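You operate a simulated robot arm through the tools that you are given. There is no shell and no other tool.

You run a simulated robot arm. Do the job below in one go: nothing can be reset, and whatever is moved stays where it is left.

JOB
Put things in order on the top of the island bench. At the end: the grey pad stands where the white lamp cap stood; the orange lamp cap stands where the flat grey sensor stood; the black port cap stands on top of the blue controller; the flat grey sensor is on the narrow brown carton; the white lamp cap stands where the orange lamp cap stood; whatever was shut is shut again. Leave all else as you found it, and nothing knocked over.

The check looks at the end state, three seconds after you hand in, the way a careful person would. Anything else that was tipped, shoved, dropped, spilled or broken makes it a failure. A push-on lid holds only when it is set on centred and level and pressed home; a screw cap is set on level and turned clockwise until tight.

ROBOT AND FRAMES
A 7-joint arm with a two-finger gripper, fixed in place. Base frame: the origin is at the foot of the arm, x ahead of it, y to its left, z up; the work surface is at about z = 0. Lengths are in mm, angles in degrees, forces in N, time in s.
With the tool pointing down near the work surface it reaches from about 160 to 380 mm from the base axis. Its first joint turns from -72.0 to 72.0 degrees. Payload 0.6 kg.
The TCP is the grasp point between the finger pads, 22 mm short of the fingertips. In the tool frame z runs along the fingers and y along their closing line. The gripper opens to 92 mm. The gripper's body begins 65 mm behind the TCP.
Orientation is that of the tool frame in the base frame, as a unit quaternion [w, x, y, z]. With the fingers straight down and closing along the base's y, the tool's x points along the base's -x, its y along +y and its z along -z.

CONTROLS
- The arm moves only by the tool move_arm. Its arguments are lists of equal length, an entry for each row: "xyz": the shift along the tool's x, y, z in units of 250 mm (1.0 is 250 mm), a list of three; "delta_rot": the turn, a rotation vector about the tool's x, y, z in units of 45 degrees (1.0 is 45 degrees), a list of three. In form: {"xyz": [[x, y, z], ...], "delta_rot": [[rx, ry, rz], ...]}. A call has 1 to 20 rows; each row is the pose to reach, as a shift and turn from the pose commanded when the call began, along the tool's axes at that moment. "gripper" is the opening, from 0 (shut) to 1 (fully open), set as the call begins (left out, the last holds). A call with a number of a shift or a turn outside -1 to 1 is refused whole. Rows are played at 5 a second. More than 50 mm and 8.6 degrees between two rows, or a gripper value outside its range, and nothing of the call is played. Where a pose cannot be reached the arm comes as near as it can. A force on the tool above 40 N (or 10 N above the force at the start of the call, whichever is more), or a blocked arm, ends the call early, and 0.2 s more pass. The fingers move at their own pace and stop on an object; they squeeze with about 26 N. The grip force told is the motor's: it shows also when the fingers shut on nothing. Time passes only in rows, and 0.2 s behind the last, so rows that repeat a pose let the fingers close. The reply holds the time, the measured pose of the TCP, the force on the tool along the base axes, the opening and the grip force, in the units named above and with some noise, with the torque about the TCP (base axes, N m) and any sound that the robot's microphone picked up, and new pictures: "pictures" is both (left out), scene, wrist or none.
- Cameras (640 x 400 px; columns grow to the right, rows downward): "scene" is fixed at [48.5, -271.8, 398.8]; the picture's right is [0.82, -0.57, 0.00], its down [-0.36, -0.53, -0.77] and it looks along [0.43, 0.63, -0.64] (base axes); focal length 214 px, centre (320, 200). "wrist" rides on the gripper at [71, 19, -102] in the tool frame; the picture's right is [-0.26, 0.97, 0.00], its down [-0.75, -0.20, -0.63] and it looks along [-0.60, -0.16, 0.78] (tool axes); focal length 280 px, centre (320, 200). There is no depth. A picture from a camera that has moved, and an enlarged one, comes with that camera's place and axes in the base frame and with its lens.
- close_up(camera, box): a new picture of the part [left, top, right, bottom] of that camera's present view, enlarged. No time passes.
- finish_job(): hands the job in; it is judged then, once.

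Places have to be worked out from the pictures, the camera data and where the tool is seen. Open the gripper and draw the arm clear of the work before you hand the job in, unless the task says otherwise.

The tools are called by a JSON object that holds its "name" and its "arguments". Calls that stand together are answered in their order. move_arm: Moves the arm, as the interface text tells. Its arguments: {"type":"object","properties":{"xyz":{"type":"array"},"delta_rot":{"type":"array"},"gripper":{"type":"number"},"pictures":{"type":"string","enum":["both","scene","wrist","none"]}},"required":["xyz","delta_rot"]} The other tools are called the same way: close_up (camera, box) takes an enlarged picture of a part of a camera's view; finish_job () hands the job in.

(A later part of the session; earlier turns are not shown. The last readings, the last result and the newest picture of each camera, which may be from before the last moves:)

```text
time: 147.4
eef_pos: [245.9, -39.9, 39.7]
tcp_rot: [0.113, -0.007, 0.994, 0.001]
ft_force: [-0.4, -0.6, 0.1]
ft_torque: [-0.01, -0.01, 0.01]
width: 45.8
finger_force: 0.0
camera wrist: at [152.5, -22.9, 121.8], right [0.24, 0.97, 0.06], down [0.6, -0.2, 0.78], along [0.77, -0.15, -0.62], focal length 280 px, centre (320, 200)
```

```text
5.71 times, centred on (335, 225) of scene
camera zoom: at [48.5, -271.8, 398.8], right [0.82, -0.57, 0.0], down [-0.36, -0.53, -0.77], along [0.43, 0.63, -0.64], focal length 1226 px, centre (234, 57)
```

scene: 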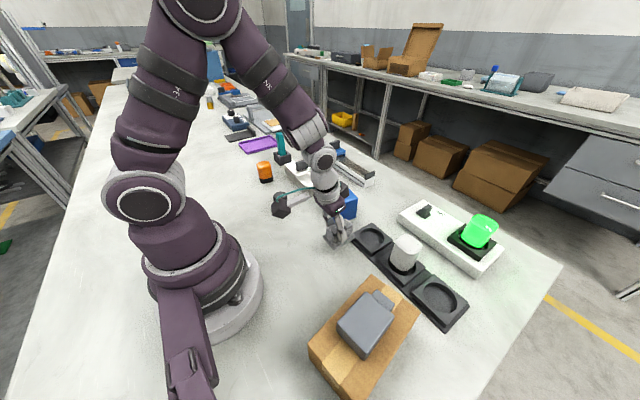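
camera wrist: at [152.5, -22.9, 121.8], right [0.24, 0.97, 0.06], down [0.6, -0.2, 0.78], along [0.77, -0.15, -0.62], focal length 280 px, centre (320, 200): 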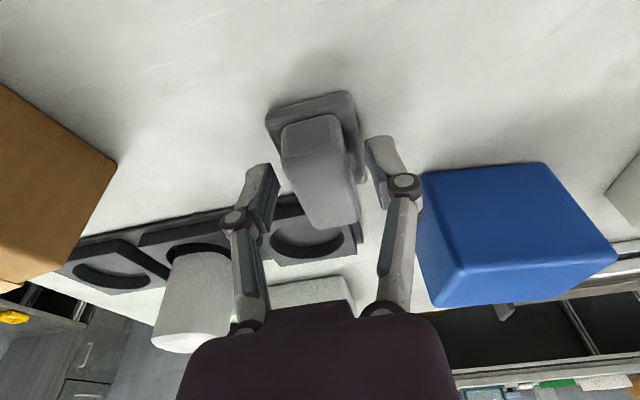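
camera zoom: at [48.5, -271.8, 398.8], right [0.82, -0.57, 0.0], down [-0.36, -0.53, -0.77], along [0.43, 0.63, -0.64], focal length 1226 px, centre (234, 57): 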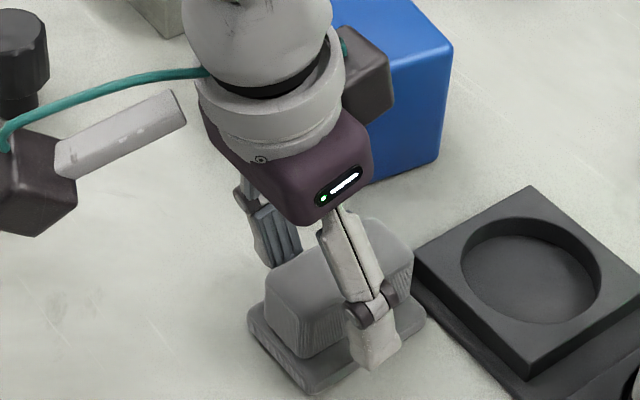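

The pad now lies flat on the bench. I draw the fingers off along the tool axis, then level the tool and look at it.

{"name": "move_arm", "arguments": {"xyz": [[0, 0, -0.04], [0, 0, -0.09], [0, 0, -0.15], [0, 0, -0.22], [0.01, 0, -0.28], [0.02, 0, -0.33], [0.034, 0, -0.383], [0.034, 0, -0.383]], "delta_rot": [[0, 0, 0], [0, 0, 0], [0, 0, 0], [0, 0.04, 0], [0, 0.12, 0], [0, 0.21, 0], [0, 0.29, 0], [0, 0.29, 0]], "pictures": "both"}}

{"name": "close_up", "arguments": {"camera": "wrist", "box": [210, 50, 430, 230]}}

{"name": "close_up", "arguments": {"camera": "scene", "box": [300, 190, 400, 270]}}

```text
time: 149.2
eef_pos: [215.2, -41.0, 130.7]
tcp_rot: [0.0, -0.007, 1.0, 0.0]
ft_force: [0.0, -0.6, -0.4]
ft_torque: [0.03, 0.02, 0.02]
width: 46.0
finger_force: 0.2
camera wrist: at [143.6, -23.2, 231.8], right [0.25, 0.97, 0.0], down [0.76, -0.19, 0.62], along [0.6, -0.16, -0.78], focal length 280 px, centre (320, 200)
```

scene: 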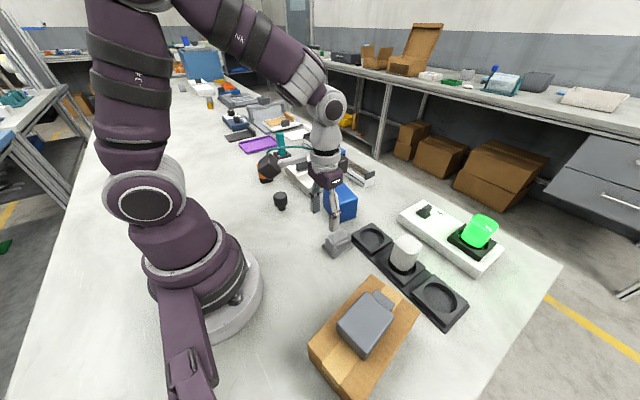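
wrist: 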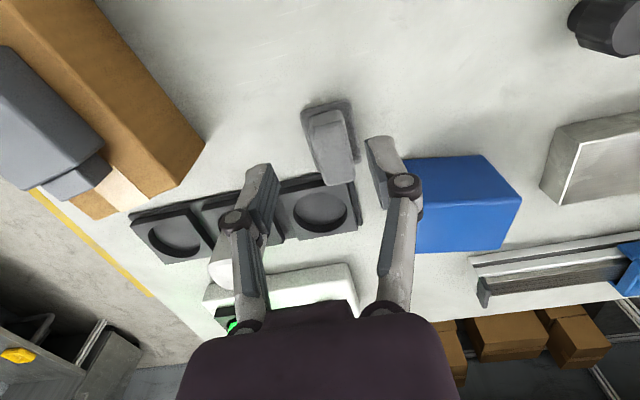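

```text
2.22 times, centred on (320, 140) of wrist
camera zoom: at [143.6, -23.2, 231.8], right [0.25, 0.97, 0.0], down [0.76, -0.19, 0.62], along [0.6, -0.16, -0.78], focal length 623 px, centre (320, 333)
```

zoom: 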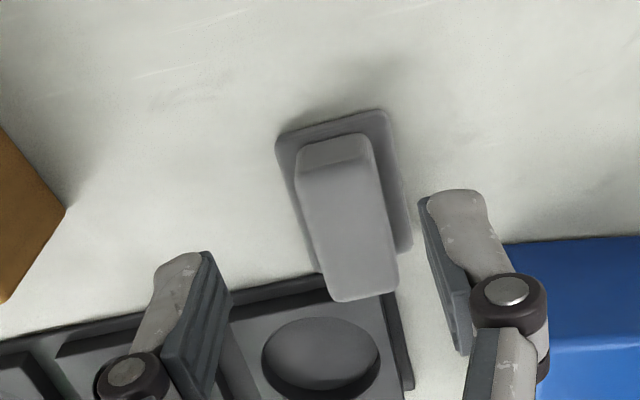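

```text
5.00 times, centred on (350, 230) of scene
camera zoom: at [48.5, -271.8, 398.8], right [0.82, -0.57, 0.0], down [-0.36, -0.53, -0.77], along [0.43, 0.63, -0.64], focal length 1072 px, centre (170, 50)
```

zoom: 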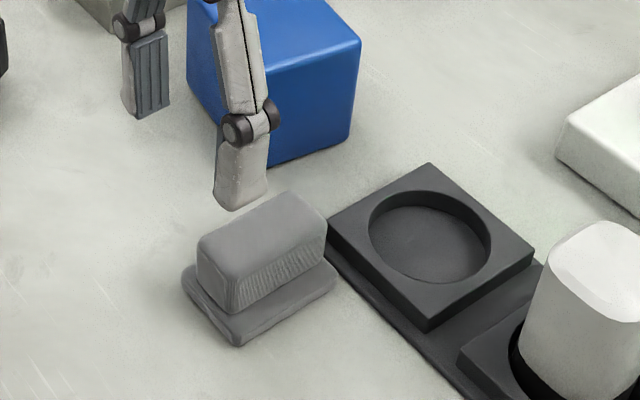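

The pad is flat at about (253,-39), aligned with the tool. I regrasp it there: first above, then down to z≈32.

{"name": "move_arm", "arguments": {"xyz": [[-0.03, 0.001, 0.03], [-0.08, 0.003, 0.09], [-0.13, 0.005, 0.16], [-0.153, 0.006, 0.24], [-0.153, 0.006, 0.31], [-0.153, 0.006, 0.36], [-0.153, 0.006, 0.39], [-0.153, 0.006, 0.39]], "delta_rot": [[0, 0, 0], [0, 0, 0], [0, 0, 0], [0, 0, 0], [0, 0, 0], [0, 0, 0], [0, 0, 0], [0, 0, 0]], "pictures": "wrist"}}

{"name": "close_up", "arguments": {"camera": "wrist", "box": [210, 70, 430, 250]}}

```text
time: 151.0
eef_pos: [252.7, -37.9, 34.6]
tcp_rot: [-0.001, -0.007, 1.0, 0.0]
ft_force: [-0.2, -0.2, 0.1]
ft_torque: [0.0, 0.01, 0.0]
width: 45.9
finger_force: 0.0
camera wrist: at [181.5, -21.0, 133.8], right [0.25, 0.97, 0.0], down [0.76, -0.19, 0.63], along [0.61, -0.16, -0.78], focal length 280 px, centre (320, 200)
```

wrist: 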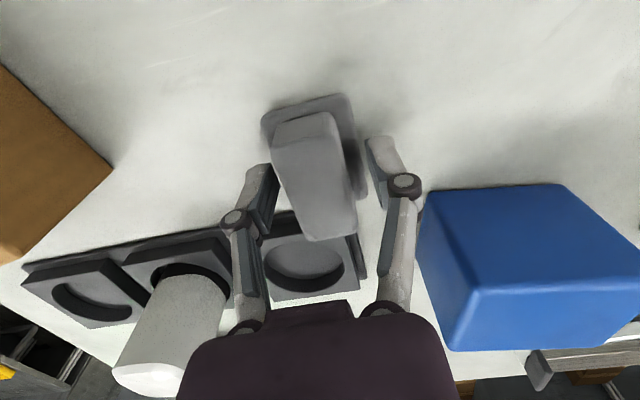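

```text
2.22 times, centred on (320, 160) of wrist
camera zoom: at [181.5, -21.0, 133.8], right [0.25, 0.97, 0.0], down [0.76, -0.19, 0.63], along [0.61, -0.16, -0.78], focal length 623 px, centre (320, 289)
```

zoom: 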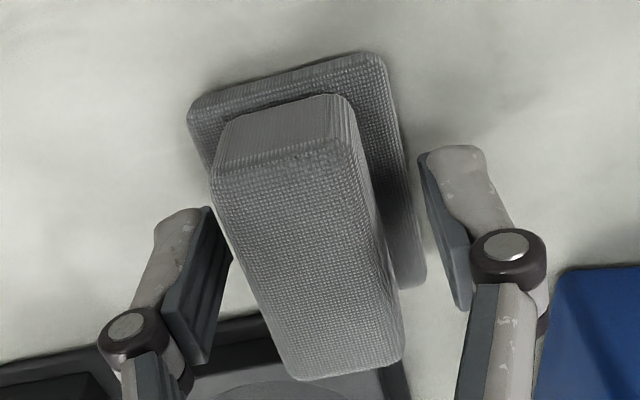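

Straddling the block properly. I close, then lift slowly.

{"name": "move_arm", "arguments": {"xyz": [[0, 0, 0], [0, 0, 0], [0, 0, 0], [0, 0, 0], [0, 0, 0], [0, 0, 0]], "delta_rot": [[0, 0, 0], [0, 0, 0], [0, 0, 0], [0, 0, 0], [0, 0, 0], [0, 0, 0]], "gripper": 0, "pictures": "wrist"}}

{"name": "close_up", "arguments": {"camera": "wrist", "box": [210, 70, 430, 250]}}

{"name": "move_arm", "arguments": {"xyz": [[0, 0, -0.004], [0, 0, -0.012], [0, 0, -0.024], [0, 0, -0.04], [0, 0, -0.06], [0, 0, -0.085], [0, 0, -0.115], [0, 0, -0.15], [0, 0, -0.19], [0, 0, -0.23], [0, 0, -0.265], [0, 0, -0.29], [0, 0, -0.3]], "delta_rot": [[0, 0, 0], [0, 0, 0], [0, 0, 0], [0, 0, 0], [0, 0, 0], [0, 0, 0], [0, 0, 0], [0, 0, 0], [0, 0, 0], [0, 0, 0], [0, 0, 0], [0, 0, 0], [0, 0, 0]], "pictures": "wrist"}}

{"name": "close_up", "arguments": {"camera": "scene", "box": [290, 150, 370, 230]}}

```text
time: 152.4
eef_pos: [253.4, -37.7, 33.4]
tcp_rot: [0.0, -0.007, 1.0, 0.001]
ft_force: [0.3, -0.2, 4.2]
ft_torque: [-0.02, -0.02, 0.02]
width: 27.1
finger_force: 26.1
camera wrist: at [181.5, -21.0, 133.9], right [0.25, 0.97, 0.0], down [0.76, -0.19, 0.63], along [0.61, -0.16, -0.78], focal length 280 px, centre (320, 200)
```

wrist: 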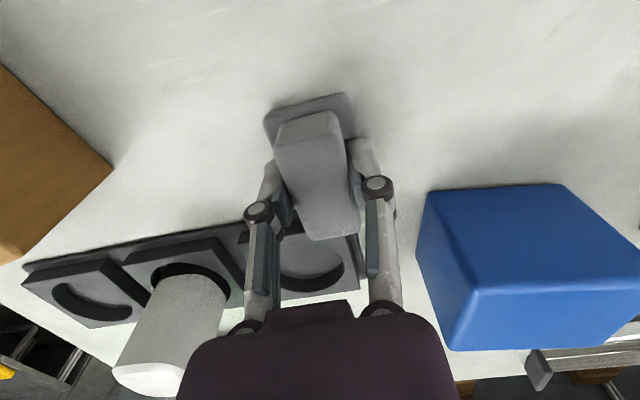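

```text
2.22 times, centred on (320, 160) of wrist
camera zoom: at [181.5, -21.0, 133.9], right [0.25, 0.97, 0.0], down [0.76, -0.19, 0.63], along [0.61, -0.16, -0.78], focal length 623 px, centre (320, 289)
```

zoom: 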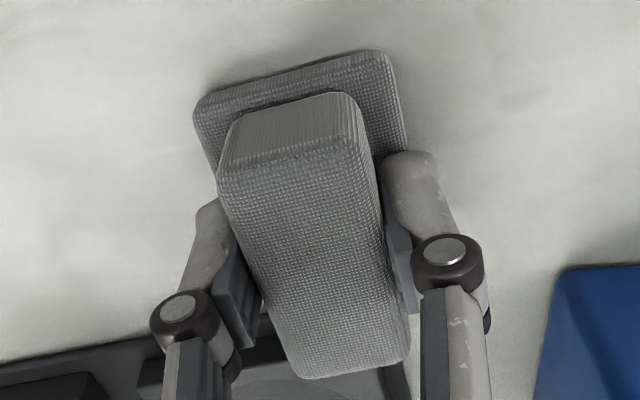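

```text
time: 155.2
eef_pos: [253.9, -39.0, 108.2]
tcp_rot: [0.0, -0.007, 1.0, 0.001]
ft_force: [-0.2, -0.1, -0.9]
ft_torque: [-0.02, 0.03, 0.02]
width: 27.0
finger_force: 25.6
camera wrist: at [182.1, -21.0, 209.0], right [0.25, 0.97, 0.0], down [0.76, -0.19, 0.63], along [0.61, -0.16, -0.78], focal length 280 px, centre (320, 200)
```

wrist: 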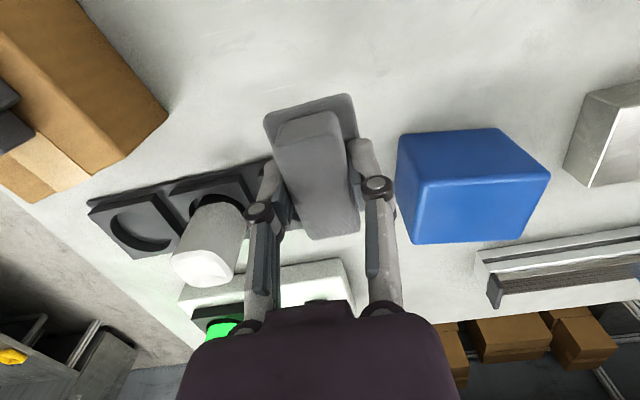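

```text
5.00 times, centred on (330, 190) of scene
camera zoom: at [48.5, -271.8, 398.8], right [0.82, -0.57, 0.0], down [-0.36, -0.53, -0.77], along [0.43, 0.63, -0.64], focal length 1072 px, centre (270, 250)
```

zoom: 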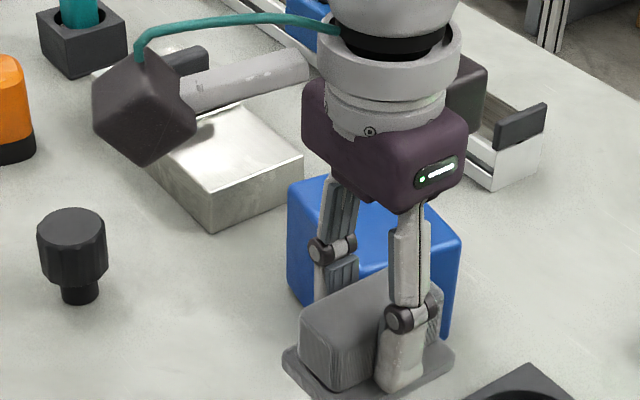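

The pad is level in the grip. I carry it over the first socket, yawing the tool about 44° so that its corners will rest on the rim.

{"name": "move_arm", "arguments": {"xyz": [[-0.006, -0.003, -0.006], [-0.02, -0.009, -0.015], [-0.044, -0.019, -0.03], [-0.073, -0.032, -0.045], [-0.105, -0.045, -0.052], [-0.14, -0.06, -0.052], [-0.175, -0.076, -0.052], [-0.207, -0.089, -0.052], [-0.237, -0.102, -0.052], [-0.263, -0.113, -0.052], [-0.28, -0.121, -0.052], [-0.292, -0.126, -0.052], [-0.292, -0.126, -0.052]], "delta_rot": [[0, 0, 0.02], [0, 0, 0.07], [0, 0, 0.147], [0, 0, 0.245], [0, 0, 0.353], [0, 0, 0.47], [0, 0, 0.588], [0, 0, 0.696], [0, 0, 0.794], [0, 0, 0.882], [0, 0, 0.941], [0, 0, 0.98], [0, 0, 0.98]], "pictures": "both"}}

{"name": "close_up", "arguments": {"camera": "wrist", "box": [200, 40, 440, 220]}}

{"name": "close_up", "arguments": {"camera": "scene", "box": [330, 160, 430, 260]}}

```text
time: 158.0
eef_pos: [327.3, -70.0, 122.3]
tcp_rot: [0.0, 0.37, 0.929, 0.0]
ft_force: [0.5, -0.2, -0.2]
ft_torque: [-0.01, 0.0, -0.01]
width: 27.2
finger_force: 26.2
camera wrist: at [288.1, -7.5, 222.0], right [0.85, 0.52, 0.0], down [0.41, -0.67, 0.62], along [0.33, -0.53, -0.78], focal length 280 px, centre (320, 200)
```

scene: 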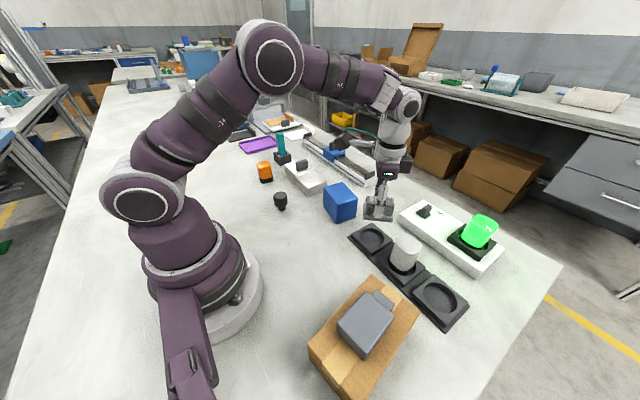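
wrist: 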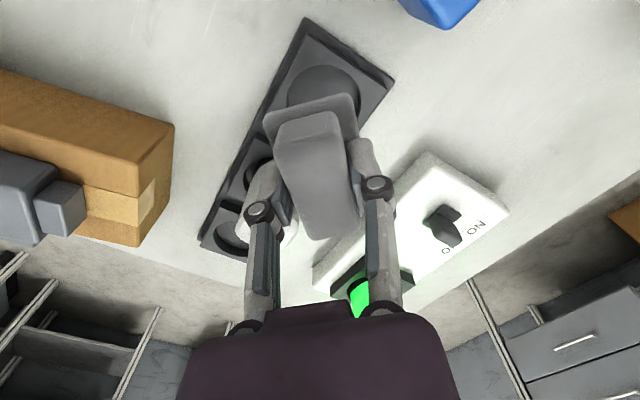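

```text
2.22 times, centred on (320, 130) of wrist
camera zoom: at [288.1, -7.5, 222.0], right [0.85, 0.52, 0.0], down [0.41, -0.67, 0.62], along [0.33, -0.53, -0.78], focal length 623 px, centre (320, 356)
```

zoom: 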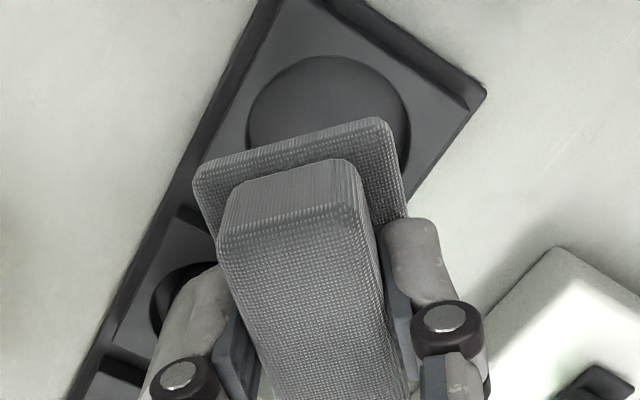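

```text
4.00 times, centred on (380, 210) of scene
camera zoom: at [48.5, -271.8, 398.8], right [0.82, -0.57, 0.0], down [-0.36, -0.53, -0.77], along [0.43, 0.63, -0.64], focal length 858 px, centre (80, 160)
```

zoom: 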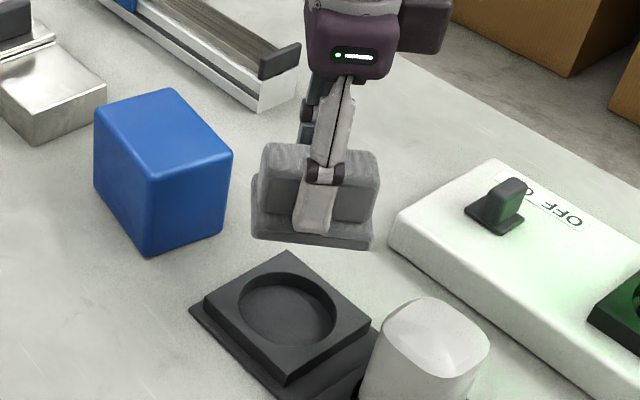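

Hole centre from this view ≈ (329,-70); the pad centre is within ~1 mm. I lower toward the rim, leaving several millimetres.

{"name": "move_arm", "arguments": {"xyz": [[-0.001, 0.001, 0.015], [-0.0015, 0.003, 0.045], [-0.0015, 0.003, 0.085], [-0.0015, 0.003, 0.125], [-0.0015, 0.003, 0.165], [-0.0015, 0.003, 0.205], [-0.0015, 0.003, 0.235], [-0.0015, 0.003, 0.252], [-0.0015, 0.003, 0.252]], "delta_rot": [[0, 0, 0], [0, 0, 0], [0, 0, 0], [0, 0, 0], [0, 0, 0], [0, 0, 0], [0, 0, 0], [0, 0, 0], [0, 0, 0]], "pictures": "both"}}

{"name": "close_up", "arguments": {"camera": "wrist", "box": [200, 40, 440, 220]}}

{"name": "close_up", "arguments": {"camera": "scene", "box": [330, 190, 410, 260]}}

```text
time: 160.0
eef_pos: [327.0, -69.5, 58.4]
tcp_rot: [0.0, 0.369, 0.929, 0.0]
ft_force: [0.4, -0.6, -0.8]
ft_torque: [-0.02, 0.01, 0.0]
width: 27.0
finger_force: 25.2
camera wrist: at [289.0, -7.1, 158.8], right [0.85, 0.52, 0.0], down [0.41, -0.67, 0.63], along [0.33, -0.53, -0.78], focal length 280 px, centre (320, 200)
```

scene: 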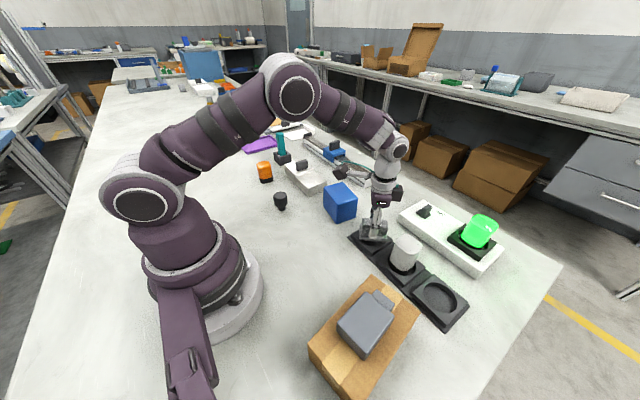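
wrist: 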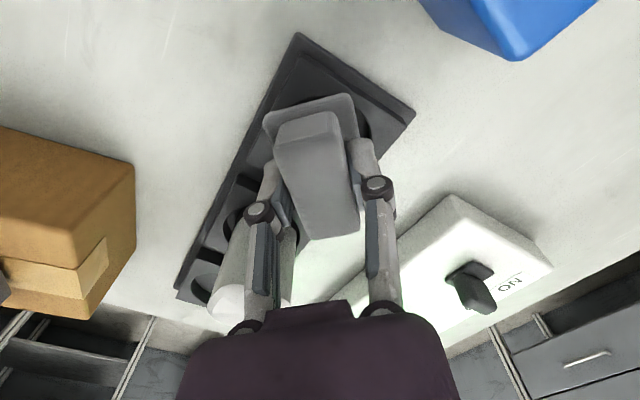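

```text
2.22 times, centred on (320, 130) of wrist
camera zoom: at [289.0, -7.1, 158.8], right [0.85, 0.52, 0.0], down [0.41, -0.67, 0.63], along [0.33, -0.53, -0.78], focal length 623 px, centre (320, 356)
```

zoom: 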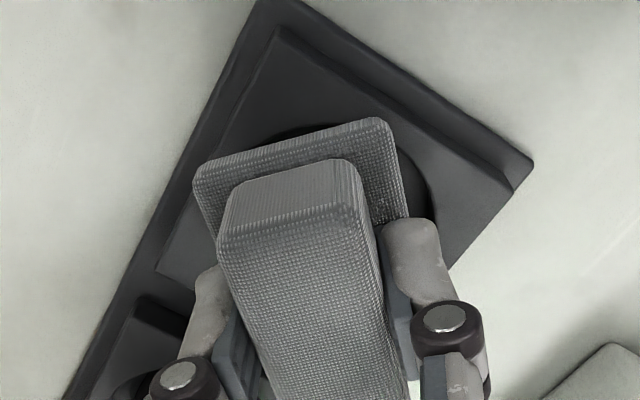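

```text
5.71 times, centred on (370, 225) of scene
camera zoom: at [48.5, -271.8, 398.8], right [0.82, -0.57, 0.0], down [-0.36, -0.53, -0.77], along [0.43, 0.63, -0.64], focal length 1226 px, centre (34, 57)
```

zoom: 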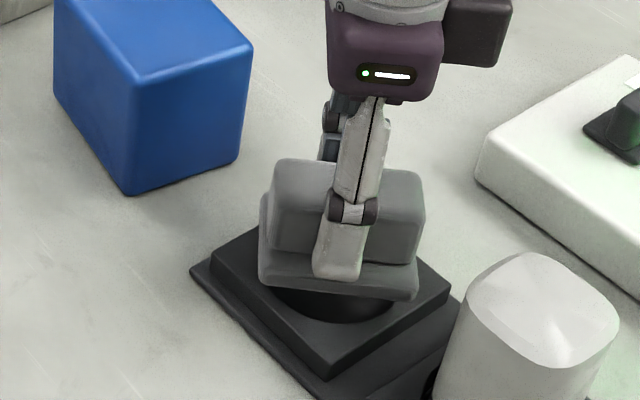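

Well centred on the socket diagonal. I lower in small steps to contact.

{"name": "move_arm", "arguments": {"xyz": [[0, 0, 0.006], [0, 0, 0.012], [0, 0, 0.018], [0, 0, 0.024], [0, 0, 0.024]], "delta_rot": [[0, 0, 0], [0, 0, 0], [0, 0, 0], [0, 0, 0], [0, 0, 0]], "pictures": "none"}}

```text
time: 161.2
eef_pos: [326.5, -70.5, 52.9]
tcp_rot: [0.0, 0.369, 0.929, -0.001]
ft_force: [0.7, 0.0, -1.3]
ft_torque: [0.0, -0.03, 0.0]
width: 26.8
finger_force: 26.3
```

{"name": "move_arm", "arguments": {"xyz": [[0, 0, 0.004], [0, 0, 0.008], [0, 0, 0.008]], "delta_rot": [[0, 0, 0], [0, 0, 0], [0, 0, 0]], "pictures": "none"}}

```text
time: 162.0
eef_pos: [326.5, -69.4, 50.8]
tcp_rot: [0.0, 0.369, 0.93, -0.001]
ft_force: [0.1, 0.1, -0.3]
ft_torque: [-0.02, 0.02, 0.0]
width: 26.9
finger_force: 26.3
```

{"name": "move_arm", "arguments": {"xyz": [[0, 0, 0.003], [0, 0, 0.006], [0, 0, 0.006]], "delta_rot": [[0, 0, 0], [0, 0, 0], [0, 0, 0]], "pictures": "none"}}

```text
time: 162.8
eef_pos: [326.9, -69.4, 49.5]
tcp_rot: [0.0, 0.369, 0.93, 0.0]
ft_force: [-5.0, 0.9, 16.7]
ft_torque: [0.0, 0.16, -0.01]
width: 26.9
finger_force: 25.7
```

Contact at the rim height with only small torque, so the pad sits flat. I relieve and open.

{"name": "move_arm", "arguments": {"xyz": [[0, 0, -0.001], [0, 0, -0.001]], "delta_rot": [[0, 0, 0], [0, 0, 0]], "pictures": "none"}}

{"name": "move_arm", "arguments": {"xyz": [[0, 0, 0], [0, 0, 0], [0, 0, 0], [0, 0, 0]], "delta_rot": [[0, 0, 0], [0, 0, 0], [0, 0, 0], [0, 0, 0]], "gripper": 0.5, "pictures": "wrist"}}

{"name": "close_up", "arguments": {"camera": "wrist", "box": [200, 40, 440, 220]}}

{"name": "close_up", "arguments": {"camera": "scene", "box": [330, 190, 410, 260]}}

```text
time: 163.4
eef_pos: [327.5, -68.7, 49.9]
tcp_rot: [0.0, 0.369, 0.93, 0.0]
ft_force: [-3.1, -0.6, 13.1]
ft_torque: [0.02, 0.08, 0.01]
width: 26.7
finger_force: 26.2
```

```text
time: 164.4
eef_pos: [327.5, -67.5, 49.5]
tcp_rot: [0.0, 0.368, 0.93, 0.0]
ft_force: [-0.3, 0.4, 0.3]
ft_torque: [0.0, 0.01, 0.01]
width: 45.8
finger_force: 0.0
camera wrist: at [288.7, -6.8, 149.8], right [0.85, 0.52, 0.0], down [0.41, -0.67, 0.62], along [0.33, -0.53, -0.78], focal length 280 px, centre (320, 200)
```

wrist: 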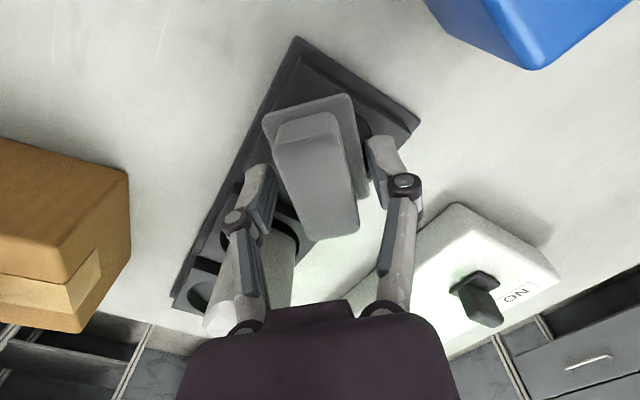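

```text
2.22 times, centred on (320, 130) of wrist
camera zoom: at [288.7, -6.8, 149.8], right [0.85, 0.52, 0.0], down [0.41, -0.67, 0.62], along [0.33, -0.53, -0.78], focal length 623 px, centre (320, 356)
```

zoom: 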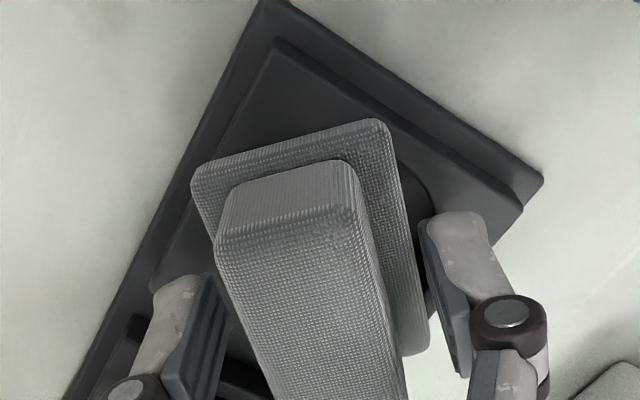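

```text
5.71 times, centred on (370, 225) of scene
camera zoom: at [48.5, -271.8, 398.8], right [0.82, -0.57, 0.0], down [-0.36, -0.53, -0.77], along [0.43, 0.63, -0.64], focal length 1226 px, centre (34, 57)
```

zoom: 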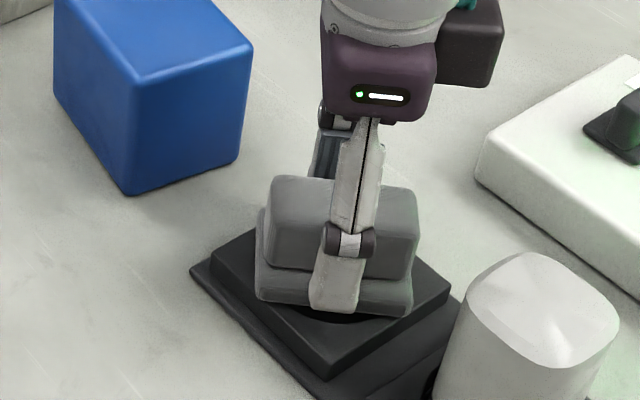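

The pad stayed level on release. I raise the gripper straight up and inspect.

{"name": "move_arm", "arguments": {"xyz": [[0, 0, -0.03], [0, 0, -0.07], [0, 0, -0.12], [0, 0, -0.18], [0, 0, -0.25], [0.04, 0, -0.33], [0.1, 0, -0.42], [0.16, 0, -0.5], [0.16, 0, -0.5]], "delta_rot": [[0, 0, 0], [0, 0, 0], [0, 0, 0], [0, 0, 0], [0, 0, 0], [0, 0, 0], [0, 0, 0], [0, 0, 0], [0, 0, 0]], "pictures": "both"}}

{"name": "close_up", "arguments": {"camera": "wrist", "box": [240, 50, 440, 200]}}

{"name": "close_up", "arguments": {"camera": "scene", "box": [330, 190, 430, 280]}}

```text
time: 166.4
eef_pos: [299.6, -40.3, 174.3]
tcp_rot: [0.0, 0.37, 0.929, 0.0]
ft_force: [0.1, 0.3, -0.1]
ft_torque: [0.01, -0.01, 0.01]
width: 45.9
finger_force: 0.2
camera wrist: at [260.3, 20.9, 275.2], right [0.85, 0.52, 0.0], down [0.41, -0.67, 0.62], along [0.33, -0.53, -0.78], focal length 280 px, centre (320, 200)
```

scene: 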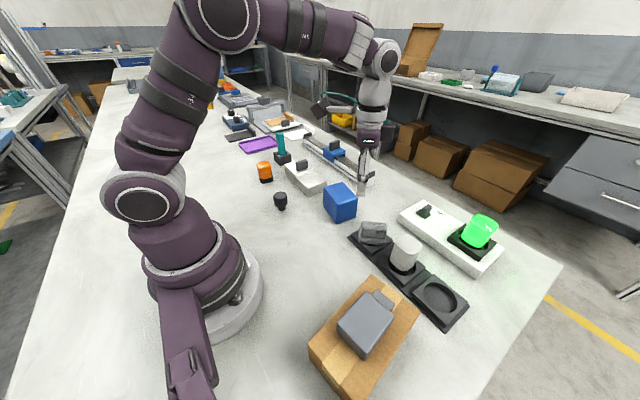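
wrist: 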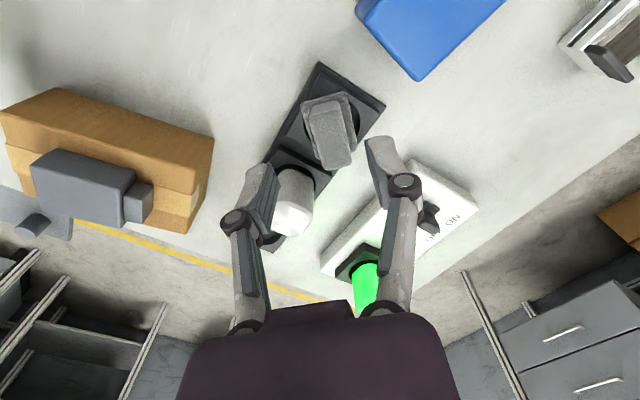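

```text
2.67 times, centred on (340, 125) of wrist
camera zoom: at [260.3, 20.9, 275.2], right [0.85, 0.52, 0.0], down [0.41, -0.67, 0.62], along [0.33, -0.53, -0.78], focal length 748 px, centre (267, 400)
```

zoom: 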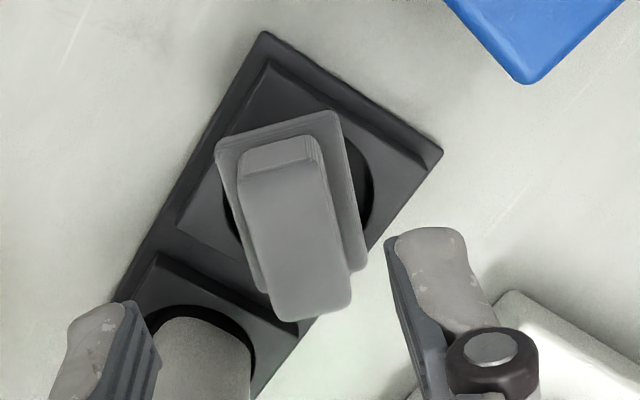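

```text
4.44 times, centred on (380, 235) of scene
camera zoom: at [48.5, -271.8, 398.8], right [0.82, -0.57, 0.0], down [-0.36, -0.53, -0.77], along [0.43, 0.63, -0.64], focal length 953 px, centre (53, 44)
```

zoom: 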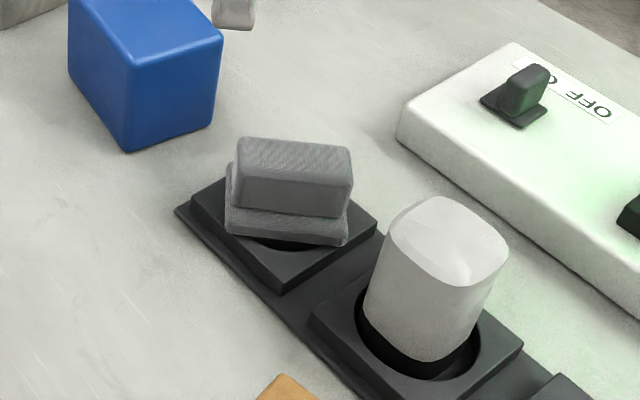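

I zoom more closely to verify that the pad is level.

{"name": "close_up", "arguments": {"camera": "scene", "box": [350, 210, 400, 255]}}

{"name": "close_up", "arguments": {"camera": "wrist", "box": [290, 75, 390, 175]}}

```text
8.89 times, centred on (375, 232) of scene
camera zoom: at [48.5, -271.8, 398.8], right [0.82, -0.57, 0.0], down [-0.36, -0.53, -0.77], along [0.43, 0.63, -0.64], focal length 1906 px, centre (-169, -89)
```

zoom: 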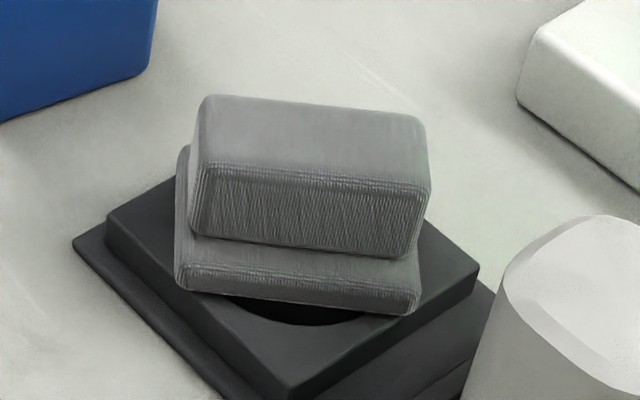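

```text
4.00 times, centred on (340, 125) of wrist
camera zoom: at [260.3, 20.9, 275.2], right [0.85, 0.52, 0.0], down [0.41, -0.67, 0.62], along [0.33, -0.53, -0.78], focal length 1122 px, centre (240, 500)
```

zoom: 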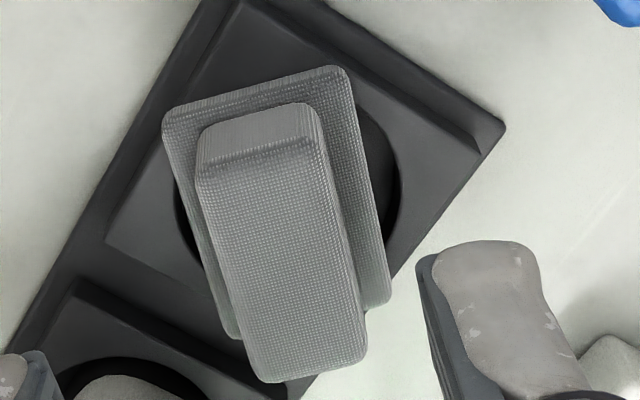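

The pad is level and centred on the first socket. Now for the black port cap: I travel to a viewing pose near it with the gripper opened wider.

{"name": "move_arm", "arguments": {"xyz": [[0.061, 0.027, -0.018], [0.122, 0.053, -0.036], [0.183, 0.08, -0.054], [0.243, 0.107, -0.072], [0.304, 0.133, -0.09], [0.365, 0.16, -0.108]], "delta_rot": [[0, 0, -0.145], [0, 0, -0.29], [0, 0, -0.436], [0, 0, -0.581], [0, 0, -0.726], [0, 0, -0.871]], "gripper": 0.72, "pictures": "none"}}

{"name": "move_arm", "arguments": {"xyz": [[0.051, 0.04, 0.007], [0.102, 0.079, 0.013], [0.153, 0.119, 0.02], [0.204, 0.159, 0.027], [0.255, 0.198, 0.033], [0.306, 0.238, 0.04], [0.306, 0.238, 0.04]], "delta_rot": [[0, 0, -0.145], [0, 0, -0.29], [0, 0, -0.436], [0, 0, -0.581], [0, 0, -0.726], [0, 0, -0.871], [0, 0, -0.871]], "pictures": "both"}}

{"name": "close_up", "arguments": {"camera": "wrist", "box": [220, 30, 440, 190]}}

```text
time: 167.8
eef_pos: [259.8, 50.8, 199.9]
tcp_rot: [0.001, 0.035, 0.999, 0.0]
ft_force: [-0.8, -1.2, 0.3]
ft_torque: [0.03, -0.03, 0.0]
width: 66.2
finger_force: 0.0
```

```text
time: 169.4
eef_pos: [188.0, 115.2, 190.7]
tcp_rot: [0.0, -0.302, 0.953, 0.001]
ft_force: [-1.2, -0.1, -0.4]
ft_torque: [-0.01, -0.01, 0.01]
width: 66.1
finger_force: 0.0
camera wrist: at [118.5, 89.4, 292.3], right [-0.34, 0.94, 0.0], down [0.73, 0.27, 0.62], along [0.59, 0.21, -0.78], focal length 280 px, centre (320, 200)
```

scene: 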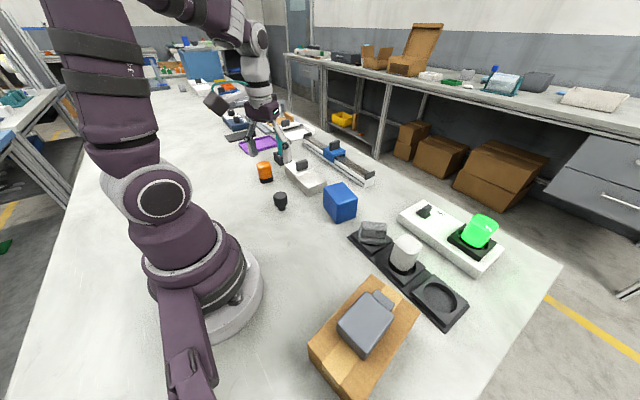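
wrist: 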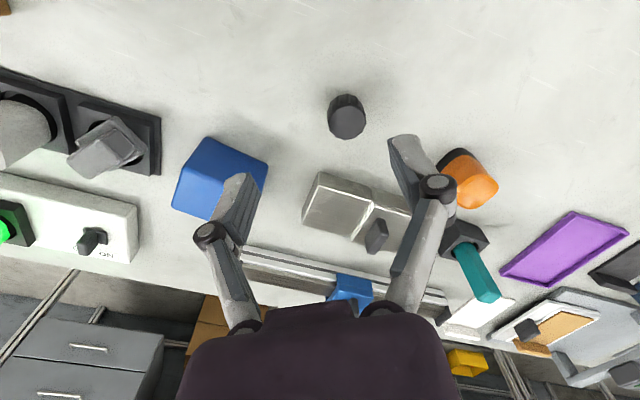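

```text
2.50 times, centred on (330, 110) of wrist
camera zoom: at [118.5, 89.4, 292.3], right [-0.34, 0.94, 0.0], down [0.73, 0.27, 0.62], along [0.59, 0.21, -0.78], focal length 701 px, centre (295, 425)
```

zoom: 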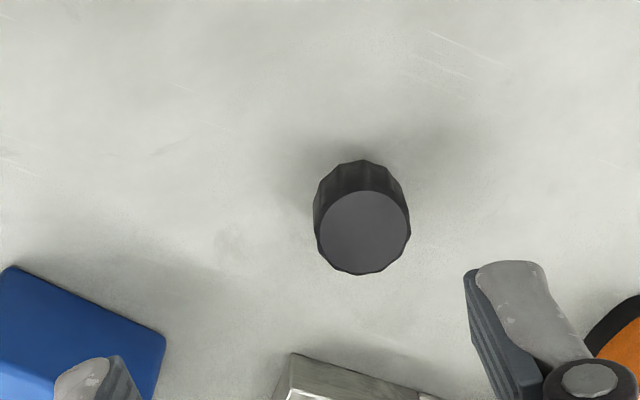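

Triangulating several views puts the port cap at about (209,149.5), top z≈44, diameter ≈35. I move above it.

{"name": "move_arm", "arguments": {"xyz": [[-0.04, 0.016, 0.07], [-0.08, 0.032, 0.14], [-0.12, 0.05, 0.22], [-0.15, 0.064, 0.3], [-0.15, 0.064, 0.34], [-0.15, 0.064, 0.34]], "delta_rot": [[0, 0, 0], [0, 0, 0], [0, 0, 0], [0, 0, 0], [0, 0, 0], [0, 0, 0]], "pictures": "wrist"}}

{"name": "close_up", "arguments": {"camera": "wrist", "box": [200, 50, 440, 210]}}

{"name": "close_up", "arguments": {"camera": "scene", "box": [240, 150, 320, 220]}}

```text
time: 170.8
eef_pos: [209.1, 149.7, 105.5]
tcp_rot: [0.0, -0.3, 0.954, -0.001]
ft_force: [1.0, -0.6, 0.0]
ft_torque: [0.0, 0.02, 0.0]
width: 66.3
finger_force: 0.1
camera wrist: at [139.9, 124.1, 206.6], right [-0.34, 0.94, 0.0], down [0.73, 0.27, 0.62], along [0.59, 0.21, -0.78], focal length 280 px, centre (320, 200)
```

wrist: 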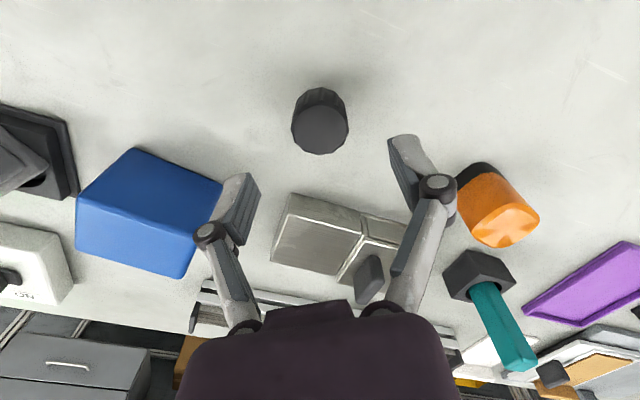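

```text
2.50 times, centred on (320, 130) of wrist
camera zoom: at [139.9, 124.1, 206.6], right [-0.34, 0.94, 0.0], down [0.73, 0.27, 0.62], along [0.59, 0.21, -0.78], focal length 701 px, centre (320, 375)
```

zoom: 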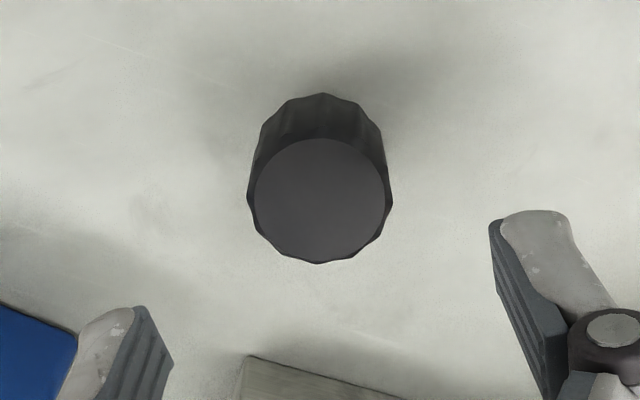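

```text
5.71 times, centred on (280, 185) of scene
camera zoom: at [48.5, -271.8, 398.8], right [0.82, -0.57, 0.0], down [-0.36, -0.53, -0.77], along [0.43, 0.63, -0.64], focal length 1226 px, centre (549, 286)
```

zoom: 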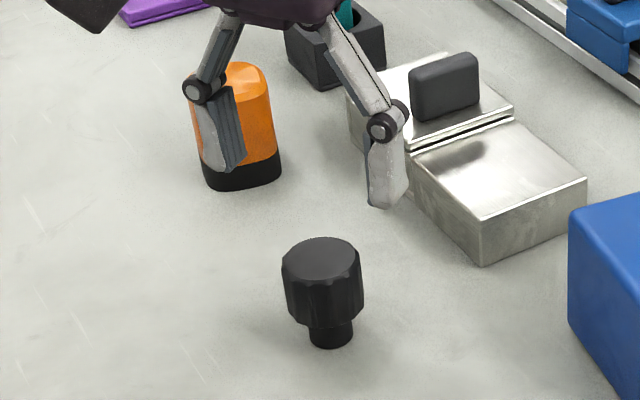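

Cap is centred under the gripper. I descend to z≈34 and close on its head.

{"name": "move_arm", "arguments": {"xyz": [[0, 0, 0.06], [0, 0, 0.13], [0, 0, 0.2], [0, 0, 0.25], [0, 0, 0.28], [0, 0, 0.28]], "delta_rot": [[0, 0, 0], [0, 0, 0], [0, 0, 0], [0, 0, 0], [0, 0, 0], [0, 0, 0]], "pictures": "wrist"}}

{"name": "close_up", "arguments": {"camera": "scene", "box": [240, 150, 320, 220]}}

```text
time: 172.2
eef_pos: [209.4, 149.6, 35.4]
tcp_rot: [0.0, -0.301, 0.954, -0.001]
ft_force: [0.1, -0.3, -1.3]
ft_torque: [-0.03, 0.01, -0.02]
width: 66.2
finger_force: 0.1
camera wrist: at [140.1, 123.5, 136.6], right [-0.34, 0.94, 0.0], down [0.73, 0.27, 0.63], along [0.59, 0.21, -0.78], focal length 280 px, centre (320, 200)
```

wrist: 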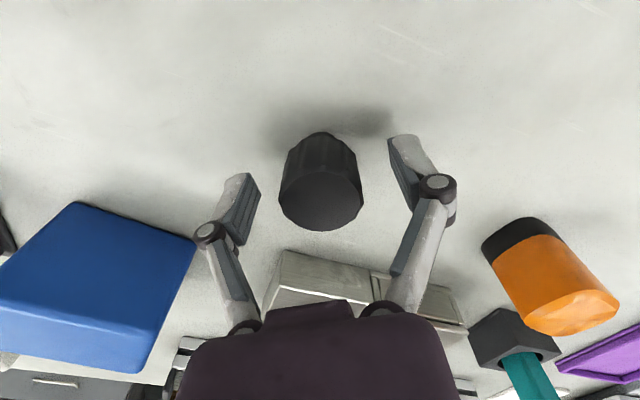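

```text
5.71 times, centred on (280, 185) of scene
camera zoom: at [48.5, -271.8, 398.8], right [0.82, -0.57, 0.0], down [-0.36, -0.53, -0.77], along [0.43, 0.63, -0.64], focal length 1226 px, centre (549, 286)
```

zoom: 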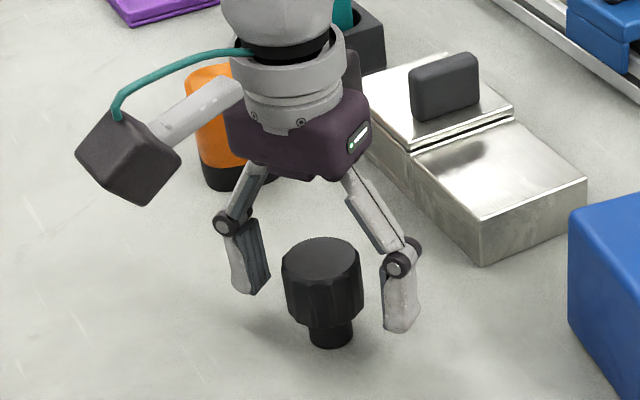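

The cap is centred between the fingers. I close the gripper.

{"name": "move_arm", "arguments": {"xyz": [[0, 0, 0], [0, 0, 0], [0, 0, 0], [0, 0, 0], [0, 0, 0], [0, 0, 0]], "delta_rot": [[0, 0, 0], [0, 0, 0], [0, 0, 0], [0, 0, 0], [0, 0, 0], [0, 0, 0]], "gripper": 0, "pictures": "wrist"}}

{"name": "close_up", "arguments": {"camera": "scene", "box": [240, 150, 320, 220]}}

```text
time: 173.6
eef_pos: [209.1, 149.2, 35.6]
tcp_rot: [0.0, -0.301, 0.953, 0.0]
ft_force: [0.0, -0.1, 2.9]
ft_torque: [0.01, -0.01, 0.02]
width: 32.6
finger_force: 25.8
camera wrist: at [140.1, 123.5, 136.7], right [-0.34, 0.94, 0.0], down [0.73, 0.27, 0.63], along [0.59, 0.21, -0.78], focal length 280 px, centre (320, 200)
```

wrist: 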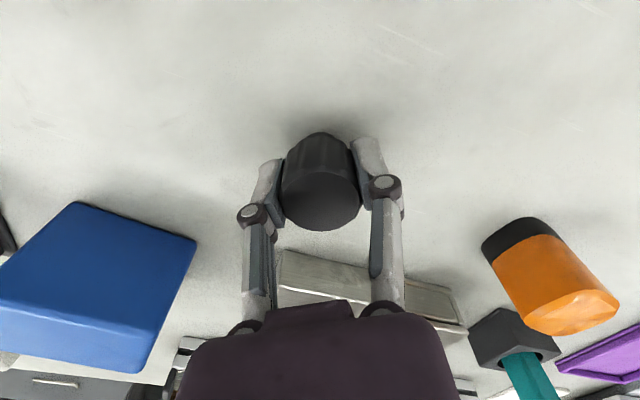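

```text
5.71 times, centred on (280, 185) of scene
camera zoom: at [48.5, -271.8, 398.7], right [0.82, -0.57, 0.0], down [-0.36, -0.53, -0.77], along [0.43, 0.63, -0.64], focal length 1226 px, centre (549, 286)
```

zoom: 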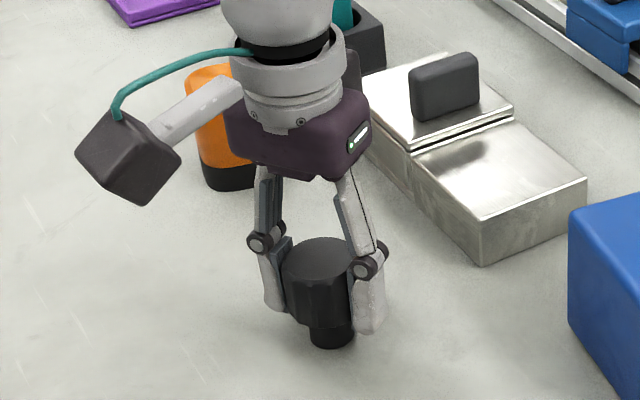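

Gripped at 32.6 mm. I lift slowly and check.

{"name": "move_arm", "arguments": {"xyz": [[0, 0, -0.004], [0, 0, -0.012], [0, 0, -0.024], [0, 0, -0.04], [0, 0, -0.06], [0, 0, -0.06]], "delta_rot": [[0, 0, 0], [0, 0, 0], [0, 0, 0], [0, 0, 0], [0, 0, 0], [0, 0, 0]], "pictures": "wrist"}}

{"name": "close_up", "arguments": {"camera": "scene", "box": [240, 150, 320, 220]}}

```text
time: 175.0
eef_pos: [210.4, 149.6, 52.3]
tcp_rot: [0.0, -0.301, 0.953, 0.0]
ft_force: [0.3, 0.3, -0.2]
ft_torque: [0.0, 0.0, -0.02]
width: 32.7
finger_force: 26.1
camera wrist: at [139.7, 123.8, 152.2], right [-0.34, 0.94, 0.0], down [0.73, 0.27, 0.62], along [0.59, 0.21, -0.78], focal length 280 px, centre (320, 200)
```

wrist: 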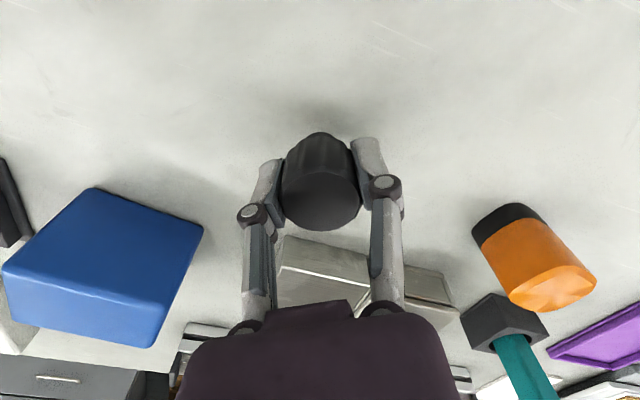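

```text
5.71 times, centred on (280, 185) of scene
camera zoom: at [48.5, -271.8, 398.8], right [0.82, -0.57, 0.0], down [-0.36, -0.53, -0.77], along [0.43, 0.63, -0.64], focal length 1226 px, centre (549, 286)
```

zoom: 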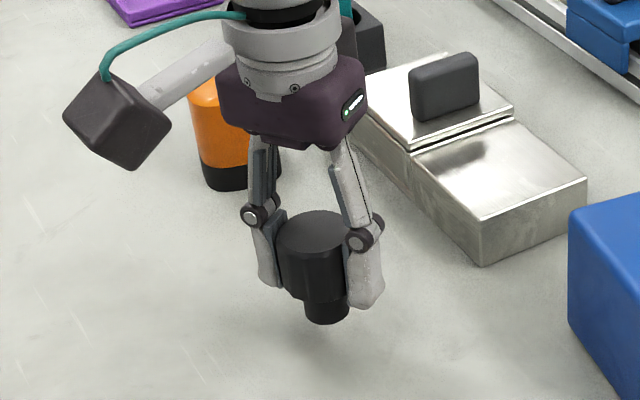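

The cap is securely held. I lift to z≈170 and move toward the blue controller for a measured view.

{"name": "move_arm", "arguments": {"xyz": [[0, 0, -0.01], [0, 0, -0.03], [0, 0, -0.06], [0, 0, -0.1], [0, 0, -0.15], [0, 0, -0.2], [0, 0, -0.26], [0, 0, -0.32], [0, 0, -0.37], [0, 0, -0.42], [0, 0, -0.46], [0, 0, -0.48]], "delta_rot": [[0, 0, 0], [0, 0, 0], [0, 0, 0], [0, 0, 0], [0, 0, 0], [0, 0, 0], [0, 0, 0], [0, 0, 0], [0, 0, 0], [0, 0, 0], [0, 0, 0], [0, 0, 0]], "pictures": "none"}}

{"name": "move_arm", "arguments": {"xyz": [[-0.001, -0.01, 0], [-0.004, -0.033, 0], [-0.009, -0.072, 0], [-0.016, -0.119, 0], [-0.022, -0.172, 0], [-0.03, -0.229, 0], [-0.037, -0.286, 0], [-0.044, -0.339, 0], [-0.05, -0.386, 0], [-0.056, -0.429, 0], [-0.06, -0.458, 0], [-0.062, -0.477, 0], [-0.062, -0.477, 0]], "delta_rot": [[0, 0, 0.016], [0, 0, 0.054], [0, 0, 0.116], [0, 0, 0.194], [0, 0, 0.279], [0, 0, 0.372], [0, 0, 0.466], [0, 0, 0.551], [0, 0, 0.629], [0, 0, 0.698], [0, 0, 0.745], [0, 0, 0.776], [0, 0, 0.776]], "pictures": "both"}}

{"name": "close_up", "arguments": {"camera": "wrist", "box": [230, 40, 450, 220]}}

{"name": "close_up", "arguments": {"camera": "scene", "box": [290, 120, 390, 230]}}

```text
time: 177.6
eef_pos: [209.2, 151.4, 172.6]
tcp_rot: [0.0, -0.301, 0.954, -0.001]
ft_force: [-0.4, -0.2, -0.9]
ft_torque: [0.0, 0.05, 0.0]
width: 32.9
finger_force: 26.5
```

```text
time: 180.4
eef_pos: [289.4, 61.0, 171.6]
tcp_rot: [-0.001, 0.0, 1.0, 0.0]
ft_force: [0.4, -1.1, -0.6]
ft_torque: [-0.01, -0.02, -0.03]
width: 33.0
finger_force: 26.1
camera wrist: at [218.9, 79.4, 272.0], right [0.26, 0.97, 0.0], down [0.75, -0.2, 0.63], along [0.6, -0.16, -0.78], focal length 280 px, centre (320, 200)
```

scene: 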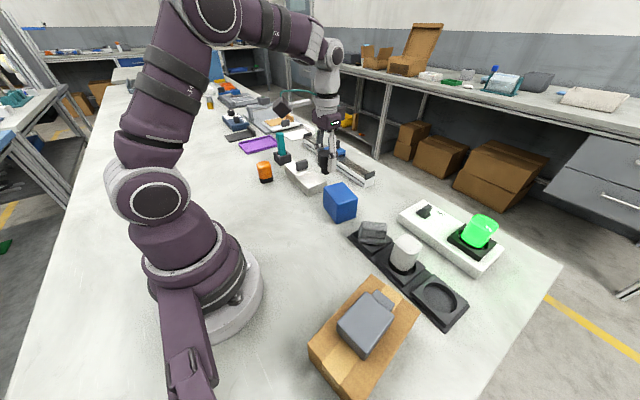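
wrist: 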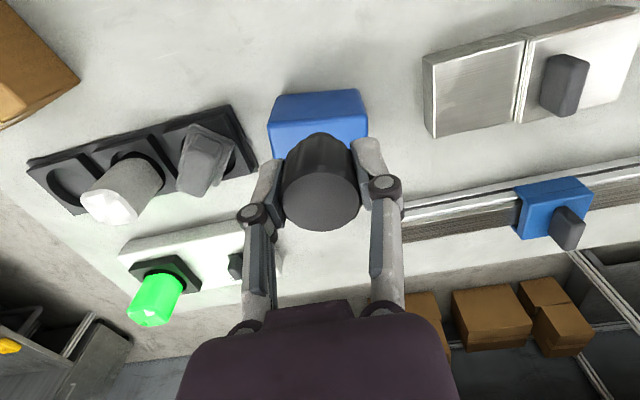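

```text
2.22 times, centred on (340, 130) of wrist
camera zoom: at [218.9, 79.4, 272.0], right [0.26, 0.97, 0.0], down [0.75, -0.2, 0.63], along [0.6, -0.16, -0.78], focal length 623 px, centre (276, 356)
```

zoom: 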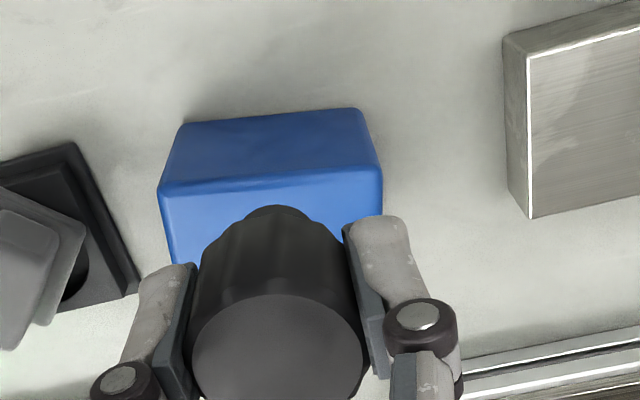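

```text
3.64 times, centred on (340, 175) of scene
camera zoom: at [48.5, -271.8, 398.8], right [0.82, -0.57, 0.0], down [-0.36, -0.53, -0.77], along [0.43, 0.63, -0.64], focal length 780 px, centre (247, 291)
```

zoom: 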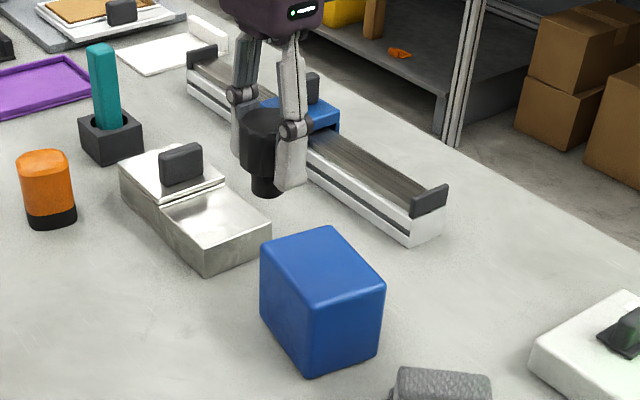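

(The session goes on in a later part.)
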